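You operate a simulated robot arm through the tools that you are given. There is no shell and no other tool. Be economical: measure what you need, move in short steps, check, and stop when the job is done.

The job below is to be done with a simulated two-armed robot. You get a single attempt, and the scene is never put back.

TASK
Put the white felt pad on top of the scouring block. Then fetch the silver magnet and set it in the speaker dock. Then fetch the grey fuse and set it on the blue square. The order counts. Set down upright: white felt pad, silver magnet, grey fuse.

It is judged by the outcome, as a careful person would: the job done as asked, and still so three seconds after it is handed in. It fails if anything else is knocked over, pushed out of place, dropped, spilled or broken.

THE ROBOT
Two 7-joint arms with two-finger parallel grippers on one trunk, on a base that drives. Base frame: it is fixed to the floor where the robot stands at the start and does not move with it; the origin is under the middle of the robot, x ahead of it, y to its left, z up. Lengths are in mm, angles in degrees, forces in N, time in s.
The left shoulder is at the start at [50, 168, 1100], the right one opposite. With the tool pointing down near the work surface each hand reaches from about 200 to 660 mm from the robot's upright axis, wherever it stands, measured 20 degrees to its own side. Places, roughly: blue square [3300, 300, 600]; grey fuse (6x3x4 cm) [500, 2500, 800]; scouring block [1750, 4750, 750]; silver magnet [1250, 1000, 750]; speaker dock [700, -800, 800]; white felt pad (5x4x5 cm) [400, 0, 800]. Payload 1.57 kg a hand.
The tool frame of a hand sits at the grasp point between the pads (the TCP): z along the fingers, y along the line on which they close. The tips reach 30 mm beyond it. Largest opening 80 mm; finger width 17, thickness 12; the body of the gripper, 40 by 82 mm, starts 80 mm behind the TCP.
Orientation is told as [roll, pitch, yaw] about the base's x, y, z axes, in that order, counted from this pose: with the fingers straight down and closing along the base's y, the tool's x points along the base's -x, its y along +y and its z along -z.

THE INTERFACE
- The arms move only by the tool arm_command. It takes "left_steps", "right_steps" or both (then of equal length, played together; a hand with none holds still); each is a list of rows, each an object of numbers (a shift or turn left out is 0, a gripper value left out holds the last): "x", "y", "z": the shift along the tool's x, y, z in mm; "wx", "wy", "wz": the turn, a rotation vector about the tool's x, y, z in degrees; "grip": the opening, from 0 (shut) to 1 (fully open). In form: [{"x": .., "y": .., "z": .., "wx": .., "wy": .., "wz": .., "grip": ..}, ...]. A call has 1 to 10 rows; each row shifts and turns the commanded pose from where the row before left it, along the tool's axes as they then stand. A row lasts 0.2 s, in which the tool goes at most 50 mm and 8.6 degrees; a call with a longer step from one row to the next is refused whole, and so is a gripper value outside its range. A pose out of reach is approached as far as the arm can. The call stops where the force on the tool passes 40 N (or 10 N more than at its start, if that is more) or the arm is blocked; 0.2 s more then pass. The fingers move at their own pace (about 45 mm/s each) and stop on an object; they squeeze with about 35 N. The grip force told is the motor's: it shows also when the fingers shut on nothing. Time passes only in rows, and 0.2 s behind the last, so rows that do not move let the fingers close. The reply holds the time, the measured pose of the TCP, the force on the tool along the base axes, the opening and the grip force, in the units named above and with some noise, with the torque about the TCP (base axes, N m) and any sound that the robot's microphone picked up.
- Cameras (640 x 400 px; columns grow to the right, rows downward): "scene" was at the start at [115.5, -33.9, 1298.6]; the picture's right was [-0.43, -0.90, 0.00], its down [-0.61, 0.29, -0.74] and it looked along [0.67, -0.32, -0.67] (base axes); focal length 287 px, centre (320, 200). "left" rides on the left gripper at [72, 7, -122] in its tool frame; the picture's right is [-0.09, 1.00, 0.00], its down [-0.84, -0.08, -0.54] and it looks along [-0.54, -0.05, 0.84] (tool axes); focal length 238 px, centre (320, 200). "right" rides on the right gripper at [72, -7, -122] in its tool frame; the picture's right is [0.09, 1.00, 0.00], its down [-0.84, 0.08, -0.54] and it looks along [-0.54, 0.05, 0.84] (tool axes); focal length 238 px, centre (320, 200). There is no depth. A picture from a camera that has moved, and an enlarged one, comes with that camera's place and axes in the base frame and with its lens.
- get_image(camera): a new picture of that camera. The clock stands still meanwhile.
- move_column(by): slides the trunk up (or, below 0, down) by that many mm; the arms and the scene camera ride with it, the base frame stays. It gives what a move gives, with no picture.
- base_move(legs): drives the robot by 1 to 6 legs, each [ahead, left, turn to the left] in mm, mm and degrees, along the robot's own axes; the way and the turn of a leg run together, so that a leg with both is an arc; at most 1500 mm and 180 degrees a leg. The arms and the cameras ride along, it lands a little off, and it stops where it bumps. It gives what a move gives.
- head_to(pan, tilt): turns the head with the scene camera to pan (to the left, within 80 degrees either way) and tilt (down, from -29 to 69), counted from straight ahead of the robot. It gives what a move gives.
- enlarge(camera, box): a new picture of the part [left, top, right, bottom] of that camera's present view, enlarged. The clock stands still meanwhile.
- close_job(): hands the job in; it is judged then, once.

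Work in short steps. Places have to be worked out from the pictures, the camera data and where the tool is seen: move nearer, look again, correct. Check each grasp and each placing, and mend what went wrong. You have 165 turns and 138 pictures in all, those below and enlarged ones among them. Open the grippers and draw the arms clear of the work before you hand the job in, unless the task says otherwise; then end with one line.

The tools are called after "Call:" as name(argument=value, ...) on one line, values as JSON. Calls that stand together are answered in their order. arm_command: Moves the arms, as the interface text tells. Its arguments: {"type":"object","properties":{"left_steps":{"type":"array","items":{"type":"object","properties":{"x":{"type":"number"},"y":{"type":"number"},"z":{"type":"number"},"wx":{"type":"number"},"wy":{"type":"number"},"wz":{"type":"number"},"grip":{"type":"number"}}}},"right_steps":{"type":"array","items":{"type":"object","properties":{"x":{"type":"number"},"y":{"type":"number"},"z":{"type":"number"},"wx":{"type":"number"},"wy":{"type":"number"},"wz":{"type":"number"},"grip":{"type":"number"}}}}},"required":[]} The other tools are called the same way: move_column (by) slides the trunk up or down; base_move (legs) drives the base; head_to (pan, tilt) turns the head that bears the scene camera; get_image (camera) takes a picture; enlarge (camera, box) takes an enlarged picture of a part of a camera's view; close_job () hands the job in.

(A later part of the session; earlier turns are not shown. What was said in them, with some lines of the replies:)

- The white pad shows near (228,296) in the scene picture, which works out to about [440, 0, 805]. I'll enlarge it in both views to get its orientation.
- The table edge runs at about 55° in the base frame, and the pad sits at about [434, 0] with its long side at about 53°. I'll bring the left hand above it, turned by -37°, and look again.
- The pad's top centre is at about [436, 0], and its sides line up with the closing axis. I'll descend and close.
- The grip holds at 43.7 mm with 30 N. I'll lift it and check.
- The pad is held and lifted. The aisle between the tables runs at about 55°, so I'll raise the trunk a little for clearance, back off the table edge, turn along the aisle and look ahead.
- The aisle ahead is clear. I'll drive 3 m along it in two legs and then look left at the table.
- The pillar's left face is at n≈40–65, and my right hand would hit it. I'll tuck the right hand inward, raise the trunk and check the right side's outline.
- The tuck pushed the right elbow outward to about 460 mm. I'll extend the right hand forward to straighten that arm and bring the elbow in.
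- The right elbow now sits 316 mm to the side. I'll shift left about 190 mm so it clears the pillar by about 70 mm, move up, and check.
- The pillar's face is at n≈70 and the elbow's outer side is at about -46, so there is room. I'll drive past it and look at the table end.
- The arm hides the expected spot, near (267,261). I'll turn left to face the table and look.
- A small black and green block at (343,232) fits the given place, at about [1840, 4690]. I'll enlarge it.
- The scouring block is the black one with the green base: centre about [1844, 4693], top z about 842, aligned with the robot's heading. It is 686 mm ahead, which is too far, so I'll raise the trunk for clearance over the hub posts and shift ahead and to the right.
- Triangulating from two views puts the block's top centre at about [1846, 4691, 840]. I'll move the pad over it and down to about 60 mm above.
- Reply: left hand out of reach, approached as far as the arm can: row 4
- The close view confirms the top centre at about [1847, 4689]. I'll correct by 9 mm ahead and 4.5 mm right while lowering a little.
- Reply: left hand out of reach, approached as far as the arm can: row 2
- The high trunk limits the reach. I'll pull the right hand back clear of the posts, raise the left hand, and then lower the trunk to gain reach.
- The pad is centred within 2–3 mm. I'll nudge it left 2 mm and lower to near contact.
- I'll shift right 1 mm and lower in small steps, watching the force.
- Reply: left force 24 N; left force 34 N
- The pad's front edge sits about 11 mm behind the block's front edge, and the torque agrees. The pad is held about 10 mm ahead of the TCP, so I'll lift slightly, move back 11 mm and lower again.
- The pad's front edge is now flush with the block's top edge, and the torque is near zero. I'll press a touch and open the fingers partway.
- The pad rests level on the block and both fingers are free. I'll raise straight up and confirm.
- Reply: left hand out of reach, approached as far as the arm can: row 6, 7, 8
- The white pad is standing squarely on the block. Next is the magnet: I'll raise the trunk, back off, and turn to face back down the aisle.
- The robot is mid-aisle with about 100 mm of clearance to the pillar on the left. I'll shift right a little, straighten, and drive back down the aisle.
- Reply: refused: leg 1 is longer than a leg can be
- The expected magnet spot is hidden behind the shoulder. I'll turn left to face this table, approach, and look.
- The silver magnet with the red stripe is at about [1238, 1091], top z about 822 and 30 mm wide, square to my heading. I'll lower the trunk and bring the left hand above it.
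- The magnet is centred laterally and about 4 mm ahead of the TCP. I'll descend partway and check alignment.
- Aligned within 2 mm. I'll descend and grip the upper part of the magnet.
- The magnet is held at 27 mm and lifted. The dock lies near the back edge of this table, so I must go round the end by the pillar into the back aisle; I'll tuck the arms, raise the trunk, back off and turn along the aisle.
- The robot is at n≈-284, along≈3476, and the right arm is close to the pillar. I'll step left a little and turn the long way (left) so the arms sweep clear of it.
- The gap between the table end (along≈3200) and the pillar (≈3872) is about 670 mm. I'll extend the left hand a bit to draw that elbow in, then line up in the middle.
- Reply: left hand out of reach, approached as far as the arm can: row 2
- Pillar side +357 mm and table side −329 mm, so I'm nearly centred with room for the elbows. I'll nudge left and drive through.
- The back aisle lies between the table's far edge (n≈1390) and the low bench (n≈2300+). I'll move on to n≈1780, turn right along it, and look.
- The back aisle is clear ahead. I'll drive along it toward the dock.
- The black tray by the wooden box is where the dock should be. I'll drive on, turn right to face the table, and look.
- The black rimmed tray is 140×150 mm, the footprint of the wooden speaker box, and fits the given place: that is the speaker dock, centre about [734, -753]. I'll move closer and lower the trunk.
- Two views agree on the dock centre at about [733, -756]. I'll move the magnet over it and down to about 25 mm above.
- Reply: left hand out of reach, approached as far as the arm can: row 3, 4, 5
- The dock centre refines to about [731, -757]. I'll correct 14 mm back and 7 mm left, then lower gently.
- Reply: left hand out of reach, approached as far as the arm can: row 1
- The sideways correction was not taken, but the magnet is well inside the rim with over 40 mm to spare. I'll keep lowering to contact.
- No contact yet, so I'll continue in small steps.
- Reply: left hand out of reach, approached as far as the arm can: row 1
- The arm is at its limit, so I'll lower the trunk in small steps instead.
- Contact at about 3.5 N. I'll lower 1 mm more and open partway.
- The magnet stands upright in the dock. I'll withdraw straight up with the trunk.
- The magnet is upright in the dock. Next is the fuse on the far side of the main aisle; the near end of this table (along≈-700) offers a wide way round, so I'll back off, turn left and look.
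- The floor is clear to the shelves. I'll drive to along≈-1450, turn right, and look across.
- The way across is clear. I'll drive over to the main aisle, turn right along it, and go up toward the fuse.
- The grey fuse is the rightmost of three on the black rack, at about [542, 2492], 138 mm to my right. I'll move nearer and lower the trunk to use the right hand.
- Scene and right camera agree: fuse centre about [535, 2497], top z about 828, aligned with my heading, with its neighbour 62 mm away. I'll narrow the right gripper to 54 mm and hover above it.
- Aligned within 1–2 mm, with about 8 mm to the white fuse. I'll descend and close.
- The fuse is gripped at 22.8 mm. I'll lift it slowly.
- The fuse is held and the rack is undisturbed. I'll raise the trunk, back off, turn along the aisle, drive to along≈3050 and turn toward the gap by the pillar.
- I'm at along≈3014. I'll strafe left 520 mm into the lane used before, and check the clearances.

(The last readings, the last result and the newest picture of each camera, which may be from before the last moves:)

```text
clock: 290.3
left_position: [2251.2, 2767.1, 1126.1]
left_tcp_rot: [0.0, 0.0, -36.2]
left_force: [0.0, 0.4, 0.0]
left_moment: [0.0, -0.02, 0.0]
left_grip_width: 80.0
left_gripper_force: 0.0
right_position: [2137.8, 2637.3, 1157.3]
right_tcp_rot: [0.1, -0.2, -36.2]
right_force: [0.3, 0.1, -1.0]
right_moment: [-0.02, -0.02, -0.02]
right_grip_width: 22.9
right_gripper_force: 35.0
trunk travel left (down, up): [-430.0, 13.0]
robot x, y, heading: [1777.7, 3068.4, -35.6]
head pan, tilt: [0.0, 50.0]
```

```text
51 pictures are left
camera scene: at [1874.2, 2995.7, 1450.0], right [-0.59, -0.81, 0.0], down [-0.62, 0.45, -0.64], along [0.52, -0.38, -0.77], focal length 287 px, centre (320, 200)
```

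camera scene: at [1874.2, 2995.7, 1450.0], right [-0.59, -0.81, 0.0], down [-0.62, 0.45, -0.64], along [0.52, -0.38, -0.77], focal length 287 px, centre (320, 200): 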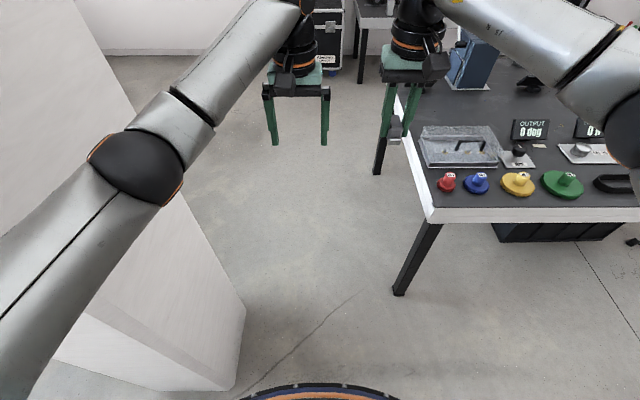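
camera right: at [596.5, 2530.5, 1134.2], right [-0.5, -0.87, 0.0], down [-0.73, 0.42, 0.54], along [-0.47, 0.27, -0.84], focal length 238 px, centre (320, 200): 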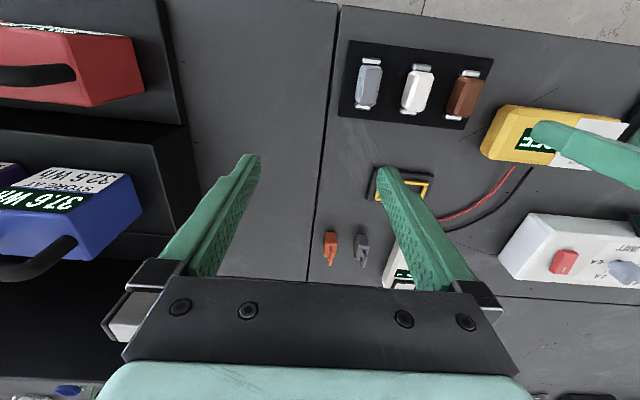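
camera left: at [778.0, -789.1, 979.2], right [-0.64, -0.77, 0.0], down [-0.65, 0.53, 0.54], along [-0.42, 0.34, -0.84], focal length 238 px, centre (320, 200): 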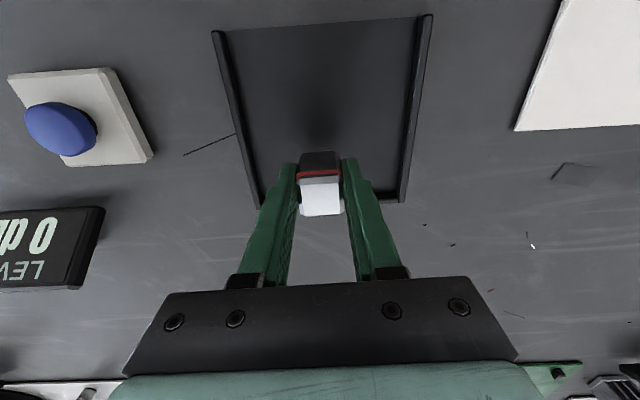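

The lane is right, with the elbow 175 mm left and clear. I'll drive through the gap, turn right into the back aisle, advance a bit, and look at the low bench.

Call:
base_move(legs=[[1450, 0, 0], [570, 0, 0], [0, 0, -89], [700, 0, 0]])

Call:
head_to(pan=50, tilt=30)

Call:
get_image(camera="scene")

```text
clock: 307.4
left_position: [2768.5, 827.2, 1128.3]
left_tcp_rot: [0.0, 0.0, -122.0]
left_force: [0.4, 0.0, 0.0]
left_moment: [0.02, -0.01, 0.03]
left_grip_width: 79.9
left_gripper_force: 0.0
right_position: [2631.1, 928.4, 1157.1]
right_tcp_rot: [0.0, -0.1, -122.0]
right_force: [-0.2, -0.2, -0.3]
right_moment: [0.0, 0.0, -0.01]
right_grip_width: 22.9
right_gripper_force: 34.6
trunk travel left (down, up): [-430.0, 13.0]
robot x, y, heading: [3029.9, 1316.2, -121.9]
head pan, tilt: [0.0, 50.0]
```

```text
clock: 308.5
left_position: [2768.8, 827.2, 1126.0]
left_tcp_rot: [0.1, -0.1, -122.0]
left_force: [-0.1, 0.0, -0.2]
left_moment: [-0.03, -0.01, 0.01]
left_grip_width: 80.2
left_gripper_force: 0.1
right_position: [2631.2, 929.3, 1156.2]
right_tcp_rot: [0.0, -0.2, -122.1]
right_force: [-0.1, -0.2, -0.4]
right_moment: [-0.04, -0.01, 0.0]
right_grip_width: 22.9
right_gripper_force: 35.0
trunk travel left (down, up): [-430.0, 13.0]
robot x, y, heading: [3032.2, 1315.8, -122.1]
head pan, tilt: [50.0, 30.0]
```

```text
50 pictures are left
camera scene: at [3036.3, 1199.3, 1479.5], right [-0.95, -0.31, 0.0], down [-0.15, 0.48, -0.87], along [0.27, -0.82, -0.5], focal length 287 px, centre (320, 200)
```

scene: 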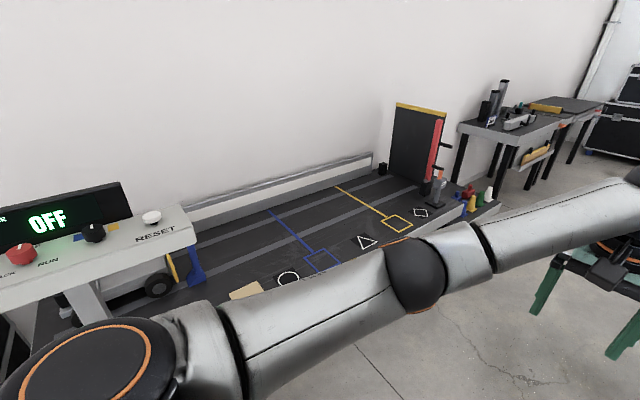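

The blue square outline is at about [3331, 282] on the low bench (z≈600), 150 mm behind its front edge. I'll drive level with it, turn left to face it, and look.

Call:
base_move(legs=[[700, 0, 0], [0, 0, 87]])

Call:
head_to(pan=0, tilt=42)

Call:
get_image(camera="scene")

```text
clock: 316.2
left_position: [3138.5, 440.7, 1126.5]
left_tcp_rot: [0.0, 0.0, -32.7]
left_force: [0.4, 0.1, -0.7]
left_moment: [0.0, 0.01, 0.01]
left_grip_width: 80.0
left_gripper_force: 0.0
right_position: [3036.4, 305.6, 1157.4]
right_tcp_rot: [0.0, -0.1, -32.6]
right_force: [-0.4, -0.1, -0.1]
right_moment: [0.0, 0.0, 0.01]
right_grip_width: 22.8
right_gripper_force: 34.9
trunk travel left (down, up): [-430.0, 13.0]
robot x, y, heading: [2650.9, 708.8, -32.9]
head pan, tilt: [50.0, 30.0]
```

```text
clock: 317.4
left_position: [3137.5, 442.4, 1125.9]
left_tcp_rot: [0.1, -0.1, -32.5]
left_force: [-0.4, 0.7, -0.2]
left_moment: [-0.01, 0.01, -0.01]
left_grip_width: 80.2
left_gripper_force: 0.1
right_position: [3036.3, 306.4, 1156.1]
right_tcp_rot: [0.1, -0.1, -32.7]
right_force: [-0.8, 0.5, -1.1]
right_moment: [0.03, 0.0, 0.03]
right_grip_width: 22.9
right_gripper_force: 35.1
trunk travel left (down, up): [-430.0, 13.0]
robot x, y, heading: [2653.2, 709.0, -32.4]
head pan, tilt: [0.0, 42.0]
```

```text
49 pictures are left
camera scene: at [2755.7, 643.2, 1461.2], right [-0.54, -0.84, 0.0], down [-0.56, 0.36, -0.74], along [0.63, -0.4, -0.67], focal length 287 px, centre (320, 200)
```

scene: 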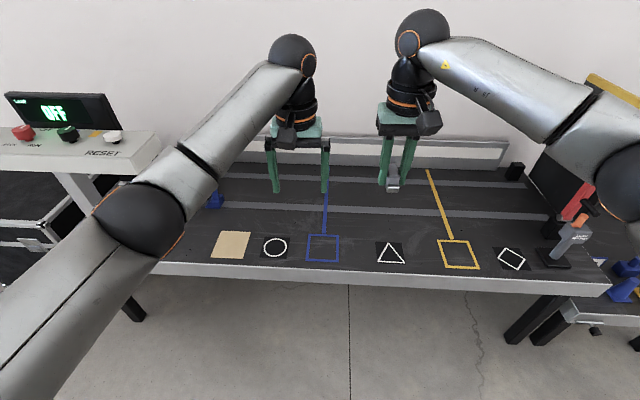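

The blue square outline is at about [3331, 270], 808 mm ahead. I'll move in 310 mm and left 70 mm, then lower the trunk in stages.

Call:
base_move(legs=[[0, 70, -1.5], [310, 0, 0]])

Call:
move_column(by=-250)

Call:
get_image(camera="scene")

Call:
get_image(camera="right")

```text
clock: 320.1
left_position: [3419.1, 312.0, 1126.7]
left_tcp_rot: [0.0, 0.0, -34.6]
left_force: [0.2, -0.7, -0.4]
left_moment: [0.0, -0.03, -0.02]
left_grip_width: 80.2
left_gripper_force: 0.1
right_position: [3310.8, 180.3, 1156.5]
right_tcp_rot: [-0.1, -0.2, -34.6]
right_force: [-0.5, -0.1, 0.1]
right_moment: [0.01, 0.01, 0.04]
right_grip_width: 23.1
right_gripper_force: 34.5
trunk travel left (down, up): [-430.0, 13.0]
robot x, y, heading: [2936.8, 592.7, -34.8]
head pan, tilt: [0.0, 42.0]
```

```text
clock: 322.7
left_position: [3417.9, 312.5, 875.4]
left_tcp_rot: [0.1, -0.1, -34.6]
left_force: [0.3, -0.4, -0.2]
left_moment: [-0.02, 0.02, 0.02]
left_grip_width: 79.8
left_gripper_force: 0.1
right_position: [3310.6, 180.9, 908.2]
right_tcp_rot: [0.1, -0.1, -34.6]
right_force: [-0.3, 0.3, -1.1]
right_moment: [0.01, -0.03, -0.01]
right_grip_width: 23.0
right_gripper_force: 34.4
trunk travel left (down, up): [-180.0, 263.0]
robot x, y, heading: [2942.4, 594.0, -34.7]
head pan, tilt: [0.0, 42.0]
```

```text
48 pictures are left
camera scene: at [3042.4, 527.0, 1211.3], right [-0.57, -0.82, 0.0], down [-0.55, 0.38, -0.74], along [0.61, -0.42, -0.67], focal length 287 px, centre (320, 200)
```

scene: 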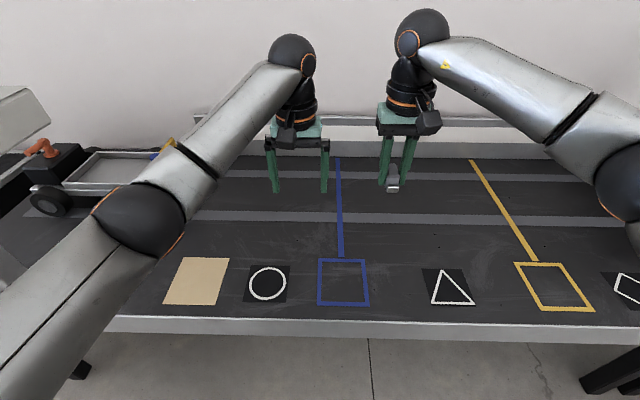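

```text
47 pictures are left
camera right: at [3247.7, 216.4, 1029.9], right [0.49, 0.87, 0.0], down [0.73, -0.41, 0.54], along [0.47, -0.27, -0.84], focal length 238 px, centre (320, 200)
```

right: 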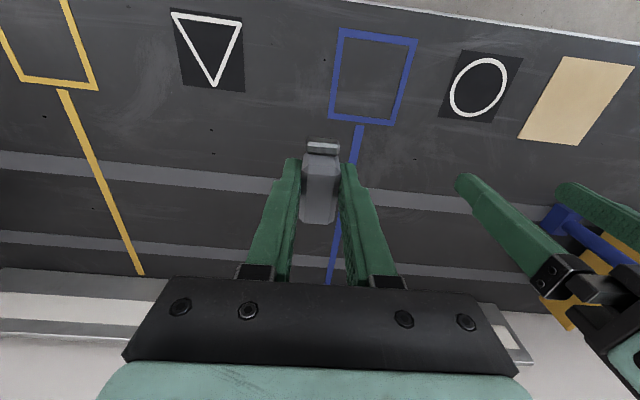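

Both cameras put the blue square's centre at about [3325, 264, 600]. I'll first move the left hand aside, then bring the fuse over the square.

Call:
arm_command(left_steps=[{"x": 30, "y": 30}, {"x": 30, "y": 30}, {"x": 30, "y": 30}, {}])

Call:
arm_command(right_steps=[{"x": 17.5, "y": 38}, {"x": 17.5, "y": 38}, {}])

Call:
move_column(by=-95)

Call:
get_image(camera="scene")

Call:
get_image(camera="right")

```text
clock: 323.7
left_position: [3395.0, 438.2, 876.6]
left_tcp_rot: [0.0, 0.0, -34.6]
left_force: [-0.5, 1.1, -0.8]
left_moment: [-0.03, 0.02, 0.0]
left_grip_width: 80.0
left_gripper_force: 0.0
right_position: [3311.1, 179.6, 907.2]
right_tcp_rot: [0.0, -0.1, -34.6]
right_force: [0.0, -0.5, -0.5]
right_moment: [0.01, 0.0, -0.02]
right_grip_width: 22.9
right_gripper_force: 35.1
trunk travel left (down, up): [-180.0, 263.0]
robot x, y, heading: [2939.5, 596.5, -34.5]
head pan, tilt: [0.0, 42.0]
```

```text
clock: 324.5
left_position: [3394.8, 438.3, 878.1]
left_tcp_rot: [-0.1, -0.1, -34.7]
left_force: [0.6, 1.0, 0.8]
left_moment: [-0.01, 0.0, -0.02]
left_grip_width: 80.1
left_gripper_force: 0.0
right_position: [3325.2, 263.2, 905.1]
right_tcp_rot: [0.0, 0.0, -34.5]
right_force: [0.3, 0.3, -0.1]
right_moment: [0.02, 0.0, 0.0]
right_grip_width: 23.0
right_gripper_force: 35.3
trunk travel left (down, up): [-180.0, 263.0]
robot x, y, heading: [2939.3, 595.3, -34.6]
head pan, tilt: [0.0, 42.0]
```

```text
clock: 325.8
left_position: [3395.0, 437.4, 782.5]
left_tcp_rot: [0.1, -0.1, -34.7]
left_force: [-0.3, -0.1, 0.2]
left_moment: [0.01, -0.01, 0.0]
left_grip_width: 80.0
left_gripper_force: 0.0
right_position: [3324.1, 263.5, 810.8]
right_tcp_rot: [0.0, -0.1, -34.5]
right_force: [0.0, 0.2, 0.4]
right_moment: [-0.03, 0.0, 0.01]
right_grip_width: 22.6
right_gripper_force: 35.0
trunk travel left (down, up): [-85.0, 358.0]
robot x, y, heading: [2942.8, 597.8, -34.6]
head pan, tilt: [0.0, 42.0]
```

```text
46 pictures are left
camera scene: at [3042.4, 527.1, 1116.3], right [-0.57, -0.82, 0.0], down [-0.55, 0.38, -0.74], along [0.61, -0.42, -0.67], focal length 287 px, centre (320, 200)
```

scene: 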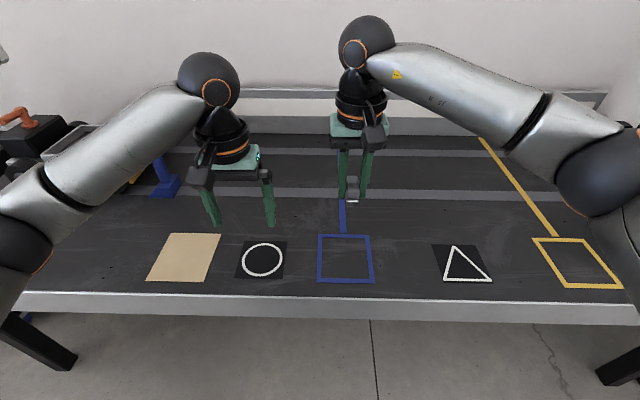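

```text
45 pictures are left
camera right: at [3261.3, 298.7, 933.4], right [0.49, 0.87, 0.0], down [0.73, -0.41, 0.54], along [0.47, -0.27, -0.84], focal length 238 px, centre (320, 200)
```

right: 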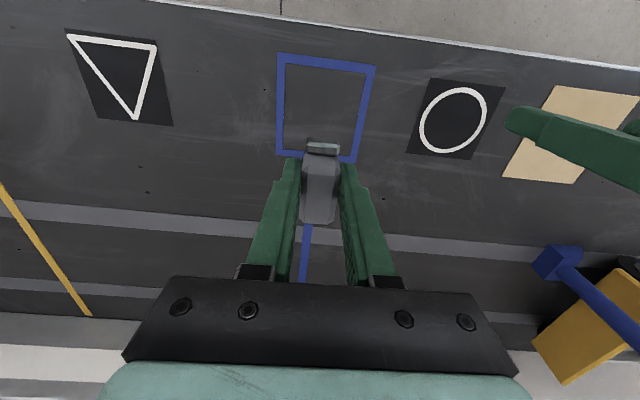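

The square's centre refines to about [3328, 263], so I'm nearly above it. I'll adjust 3.5 mm ahead and descend to about 15 mm above the surface.

Call:
arm_command(right_steps=[{"x": -3.5, "y": 1.5, "z": 40}, {"z": 40}, {"z": 40}, {"z": 35}, {}])

Call:
enlarge(camera="scene", box=[280, 190, 410, 295])

Call:
enlarge(camera="right", box=[200, 0, 440, 200])

```text
clock: 327.0
left_position: [3394.9, 438.4, 782.7]
left_tcp_rot: [0.1, -0.2, -34.5]
left_force: [0.4, 1.0, -1.1]
left_moment: [0.0, 0.02, 0.02]
left_grip_width: 80.1
left_gripper_force: 0.2
right_position: [3329.1, 262.3, 655.4]
right_tcp_rot: [0.0, 0.0, -34.5]
right_force: [-0.1, 1.0, -0.6]
right_moment: [-0.01, -0.02, 0.01]
right_grip_width: 22.9
right_gripper_force: 35.4
trunk travel left (down, up): [-85.0, 358.0]
robot x, y, heading: [2941.4, 590.8, -34.6]
head pan, tilt: [0.0, 42.0]
```

```text
3.81 times, centred on (345, 242) of scene
camera zoom: at [3042.5, 527.0, 1116.2], right [-0.57, -0.82, 0.0], down [-0.55, 0.38, -0.74], along [0.61, -0.42, -0.67], focal length 1095 px, centre (225, 38)
```

zoom: 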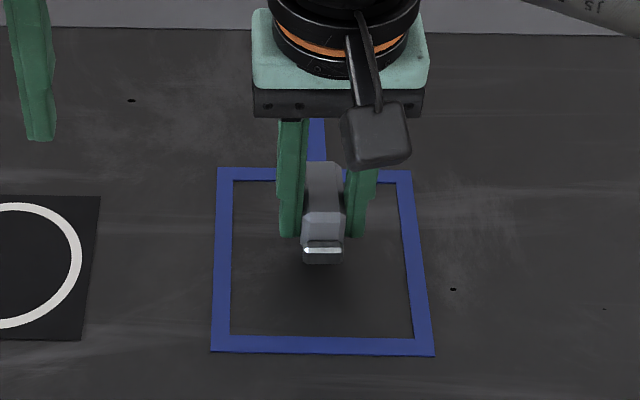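

```text
2.00 times, centred on (320, 100) of right
camera zoom: at [3265.7, 297.7, 776.9], right [0.49, 0.87, 0.0], down [0.73, -0.41, 0.54], along [0.47, -0.27, -0.84], focal length 477 px, centre (320, 400)
```

zoom: 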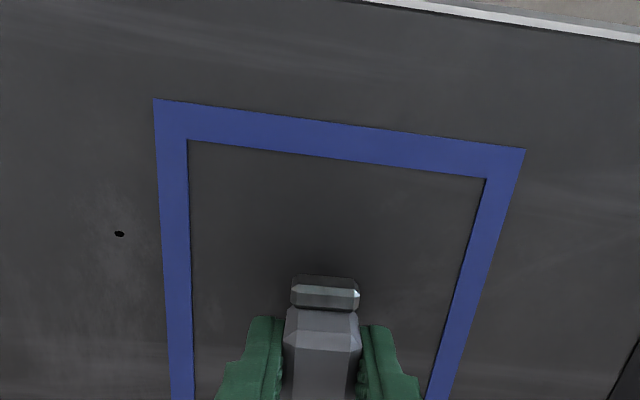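

Centred. I'll lower in small steps to contact.

Call:
arm_command(right_steps=[{"z": 8}, {"z": 4}, {}])

Call:
arm_command(right_steps=[{"z": 2}, {}])

Call:
arm_command(right_steps=[{"z": 2}, {}])

```text
clock: 327.8
left_position: [3395.0, 438.3, 784.0]
left_tcp_rot: [-0.1, -0.2, -34.6]
left_force: [-0.2, 0.2, -0.7]
left_moment: [0.0, 0.01, 0.0]
left_grip_width: 80.0
left_gripper_force: 0.0
right_position: [3330.1, 261.8, 642.1]
right_tcp_rot: [0.1, -0.1, -34.5]
right_force: [-0.1, -0.1, -0.5]
right_moment: [0.01, 0.01, 0.03]
right_grip_width: 22.8
right_gripper_force: 34.8
trunk travel left (down, up): [-85.0, 358.0]
robot x, y, heading: [2937.9, 595.4, -34.9]
head pan, tilt: [0.0, 42.0]
```

```text
clock: 328.4
left_position: [3395.6, 436.7, 781.9]
left_tcp_rot: [0.1, 0.0, -34.6]
left_force: [0.2, -0.5, -0.9]
left_moment: [-0.03, -0.01, 0.01]
left_grip_width: 80.2
left_gripper_force: 0.1
right_position: [3329.7, 261.7, 641.1]
right_tcp_rot: [-0.1, 0.0, -34.6]
right_force: [-0.8, 0.5, -0.9]
right_moment: [-0.02, -0.01, 0.0]
right_grip_width: 22.9
right_gripper_force: 35.2
trunk travel left (down, up): [-85.0, 358.0]
robot x, y, heading: [2938.1, 595.8, -34.7]
head pan, tilt: [0.0, 42.0]
```

```text
clock: 329.0
left_position: [3395.2, 437.6, 784.4]
left_tcp_rot: [0.0, -0.1, -34.5]
left_force: [0.2, 0.3, 0.8]
left_moment: [0.05, 0.0, 0.0]
left_grip_width: 80.2
left_gripper_force: 0.0
right_position: [3327.5, 261.1, 639.1]
right_tcp_rot: [0.0, -0.1, -34.6]
right_force: [-0.4, -0.7, -0.4]
right_moment: [-0.02, 0.01, 0.0]
right_grip_width: 22.9
right_gripper_force: 35.3
trunk travel left (down, up): [-85.0, 358.0]
robot x, y, heading: [2941.2, 595.3, -34.9]
head pan, tilt: [0.0, 42.0]
```

No contact yet at 639, so I'll continue down.

Call:
arm_command(right_steps=[{"z": 2}, {}])

Call:
arm_command(right_steps=[{"z": 1.5}, {}])

Call:
enlarge(camera="scene", box=[310, 215, 380, 275])

```text
clock: 329.6
left_position: [3394.0, 438.7, 784.3]
left_tcp_rot: [0.0, -0.1, -34.6]
left_force: [-0.2, -0.2, -0.1]
left_moment: [0.0, -0.01, -0.02]
left_grip_width: 79.8
left_gripper_force: 0.1
right_position: [3328.7, 260.1, 637.1]
right_tcp_rot: [0.0, -0.1, -34.6]
right_force: [0.6, -0.5, -1.2]
right_moment: [0.01, 0.01, 0.01]
right_grip_width: 23.0
right_gripper_force: 35.2
trunk travel left (down, up): [-85.0, 358.0]
robot x, y, heading: [2940.4, 594.6, -34.4]
head pan, tilt: [0.0, 42.0]
```

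```text
clock: 330.2
left_position: [3394.0, 438.1, 783.4]
left_tcp_rot: [0.0, -0.1, -34.7]
left_force: [-0.4, -0.3, -0.2]
left_moment: [0.01, 0.01, 0.0]
left_grip_width: 80.0
left_gripper_force: 0.0
right_position: [3328.6, 262.3, 636.0]
right_tcp_rot: [0.0, -0.1, -34.6]
right_force: [-0.7, -0.7, -0.8]
right_moment: [-0.03, 0.01, -0.03]
right_grip_width: 22.9
right_gripper_force: 35.5
trunk travel left (down, up): [-85.0, 358.0]
robot x, y, heading: [2941.0, 595.7, -34.6]
head pan, tilt: [0.0, 42.0]
```

```text
6.67 times, centred on (345, 245) of scene
camera zoom: at [3042.5, 527.0, 1116.2], right [-0.57, -0.82, 0.0], down [-0.55, 0.38, -0.74], along [0.61, -0.42, -0.67], focal length 1916 px, centre (153, -100)
```

zoom: 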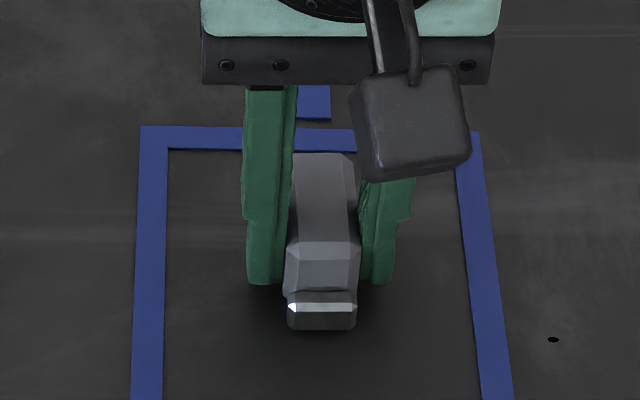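

The shadow shows a gap of a few mm. I'll keep lowering.

Call:
arm_command(right_steps=[{"z": 1.5}, {}])

Call:
arm_command(right_steps=[{"z": 1.5}, {}])

Call:
arm_command(right_steps=[{"z": 1.5}, {}])

```text
clock: 330.8
left_position: [3393.9, 438.9, 781.8]
left_tcp_rot: [0.1, 0.0, -34.6]
left_force: [1.2, 0.0, 0.5]
left_moment: [-0.01, 0.0, 0.01]
left_grip_width: 79.8
left_gripper_force: 0.1
right_position: [3328.0, 261.3, 634.7]
right_tcp_rot: [0.2, -0.2, -34.6]
right_force: [-1.1, -0.2, 1.0]
right_moment: [-0.01, -0.04, 0.02]
right_grip_width: 22.9
right_gripper_force: 34.8
trunk travel left (down, up): [-85.0, 358.0]
robot x, y, heading: [2939.0, 595.1, -34.7]
head pan, tilt: [0.0, 42.0]
```

```text
clock: 331.4
left_position: [3393.5, 437.8, 784.7]
left_tcp_rot: [0.0, -0.1, -34.6]
left_force: [0.2, -0.1, -0.1]
left_moment: [-0.02, 0.02, -0.03]
left_grip_width: 80.1
left_gripper_force: 0.0
right_position: [3328.0, 261.1, 635.0]
right_tcp_rot: [0.1, -0.3, -34.7]
right_force: [-2.0, -0.9, 13.6]
right_moment: [0.12, 0.25, 0.0]
right_grip_width: 22.7
right_gripper_force: 35.3
trunk travel left (down, up): [-85.0, 358.0]
robot x, y, heading: [2942.7, 596.2, -34.7]
head pan, tilt: [0.0, 42.0]
```

```text
clock: 332.0
left_position: [3392.9, 438.8, 784.3]
left_tcp_rot: [-0.1, -0.2, -34.6]
left_force: [0.5, -0.4, -0.1]
left_moment: [0.01, -0.02, 0.0]
left_grip_width: 80.0
left_gripper_force: 0.0
right_position: [3329.5, 260.9, 634.6]
right_tcp_rot: [0.1, -0.5, -34.6]
right_force: [-4.3, -2.9, 28.2]
right_moment: [0.15, 0.53, 0.07]
right_grip_width: 22.8
right_gripper_force: 34.6
trunk travel left (down, up): [-85.0, 358.0]
robot x, y, heading: [2938.5, 595.7, -34.8]
head pan, tilt: [0.0, 42.0]
```

Firm contact at z≈634.7. I'll relieve the pressure and release.

Call:
arm_command(right_steps=[{"z": -2}, {}, {"grip": 0.65}, {}, {}, {}])

Call:
enlarge(camera="scene", box=[280, 190, 410, 295])

```text
clock: 333.4
left_position: [3394.8, 438.3, 784.1]
left_tcp_rot: [0.0, -0.1, -34.6]
left_force: [0.2, -0.9, 0.4]
left_moment: [0.01, -0.03, 0.0]
left_grip_width: 79.8
left_gripper_force: 0.1
right_position: [3328.6, 262.2, 634.5]
right_tcp_rot: [0.0, -0.1, -34.6]
right_force: [0.1, 0.0, 0.3]
right_moment: [0.03, -0.01, 0.0]
right_grip_width: 52.2
right_gripper_force: 0.0
trunk travel left (down, up): [-85.0, 358.0]
robot x, y, heading: [2938.1, 597.8, -34.5]
head pan, tilt: [0.0, 42.0]
```

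```text
3.81 times, centred on (345, 242) of scene
camera zoom: at [3042.5, 527.0, 1116.2], right [-0.57, -0.82, 0.0], down [-0.55, 0.38, -0.74], along [0.61, -0.42, -0.67], focal length 1095 px, centre (225, 38)
```

zoom: 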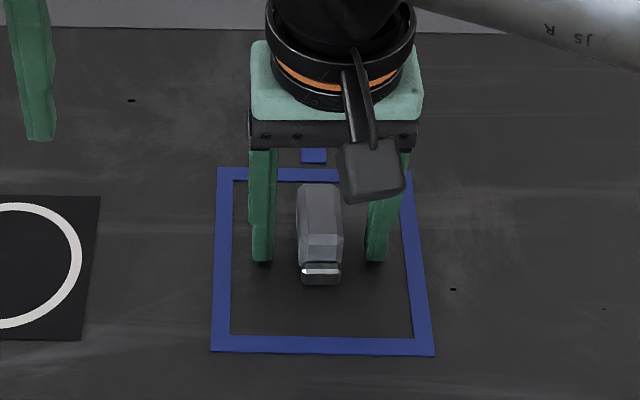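

The fuse stands upright inside the blue square. I'll withdraw straight up.

Call:
arm_command(right_steps=[{"z": -15}, {"z": -40}, {"z": -45}, {"z": -45}, {"z": -30}, {}])

Call:
move_column(by=200)

Call:
base_move(legs=[[-250, 0, 0]])

Call:
get_image(camera="scene")

```text
clock: 334.8
left_position: [3395.2, 437.8, 782.7]
left_tcp_rot: [0.0, -0.1, -34.5]
left_force: [0.9, -0.5, -0.6]
left_moment: [0.03, -0.01, 0.0]
left_grip_width: 80.0
left_gripper_force: 0.1
right_position: [3328.2, 262.5, 809.3]
right_tcp_rot: [0.0, -0.1, -34.6]
right_force: [0.2, 1.1, 0.5]
right_moment: [-0.03, -0.01, 0.03]
right_grip_width: 51.6
right_gripper_force: 0.1
trunk travel left (down, up): [-85.0, 358.0]
robot x, y, heading: [2941.7, 595.6, -34.2]
head pan, tilt: [0.0, 42.0]
```

```text
clock: 336.9
left_position: [3394.8, 437.6, 983.8]
left_tcp_rot: [0.0, -0.1, -34.5]
left_force: [-0.4, 0.9, 0.0]
left_moment: [0.0, -0.01, -0.01]
left_grip_width: 80.0
left_gripper_force: 0.1
right_position: [3328.9, 264.1, 1006.2]
right_tcp_rot: [0.0, -0.1, -34.5]
right_force: [-0.1, 0.4, -1.1]
right_moment: [0.06, -0.01, -0.01]
right_grip_width: 51.7
right_gripper_force: 0.1
trunk travel left (down, up): [-285.0, 158.0]
robot x, y, heading: [2941.6, 592.5, -34.6]
head pan, tilt: [0.0, 42.0]
```

```text
clock: 338.8
left_position: [3187.4, 582.5, 983.1]
left_tcp_rot: [0.0, -0.1, -34.4]
left_force: [0.1, -0.1, 0.2]
left_moment: [-0.02, 0.0, -0.04]
left_grip_width: 80.0
left_gripper_force: 0.1
right_position: [3121.9, 406.4, 1008.4]
right_tcp_rot: [-0.1, -0.1, -34.4]
right_force: [0.1, 1.2, -0.6]
right_moment: [0.02, 0.0, 0.01]
right_grip_width: 52.0
right_gripper_force: 0.0
trunk travel left (down, up): [-285.0, 158.0]
robot x, y, heading: [2732.2, 741.0, -34.5]
head pan, tilt: [0.0, 42.0]
```

```text
40 pictures are left
camera scene: at [2835.1, 670.1, 1316.3], right [-0.56, -0.83, 0.0], down [-0.55, 0.38, -0.74], along [0.61, -0.42, -0.67], focal length 287 px, centre (320, 200)
```

scene: 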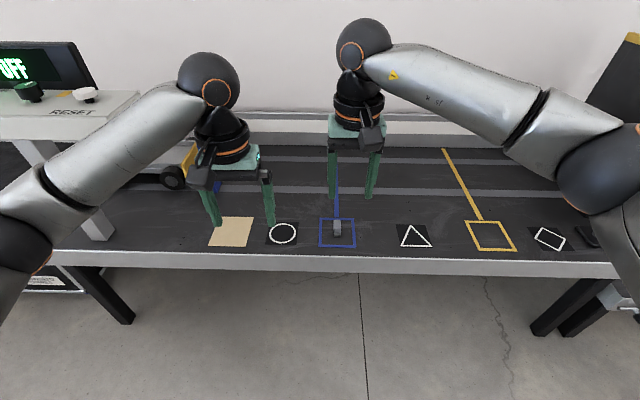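

All three objects are placed: the pad on the block, the magnet in the dock, and the fuse upright in the blue square. The grippers are empty and the arms are clear, so I'll open the right gripper fully and hand in.

Call:
arm_command(right_steps=[{"grip": 1}, {}, {}])

Call:
close_job()

```text
clock: 339.6
left_position: [3187.2, 581.8, 982.8]
left_tcp_rot: [0.0, -0.1, -34.5]
left_force: [0.0, 0.0, -0.6]
left_moment: [-0.03, -0.01, 0.01]
left_grip_width: 80.0
left_gripper_force: 0.0
right_position: [3123.1, 407.4, 1007.7]
right_tcp_rot: [0.1, -0.1, -34.4]
right_force: [-0.1, -0.2, -0.6]
right_moment: [-0.01, 0.01, 0.04]
right_grip_width: 80.0
right_gripper_force: 0.0
trunk travel left (down, up): [-285.0, 158.0]
robot x, y, heading: [2731.7, 739.0, -34.5]
head pan, tilt: [0.0, 42.0]
```

```text
The job is handed in.
```

The job is handed in: the white felt pad is on the scouring block, the silver magnet is in the black tray I took to be the speaker dock (it had no label), and the grey fuse is in the blue square, done in that order, all upright and with nothing else seen disturbed.
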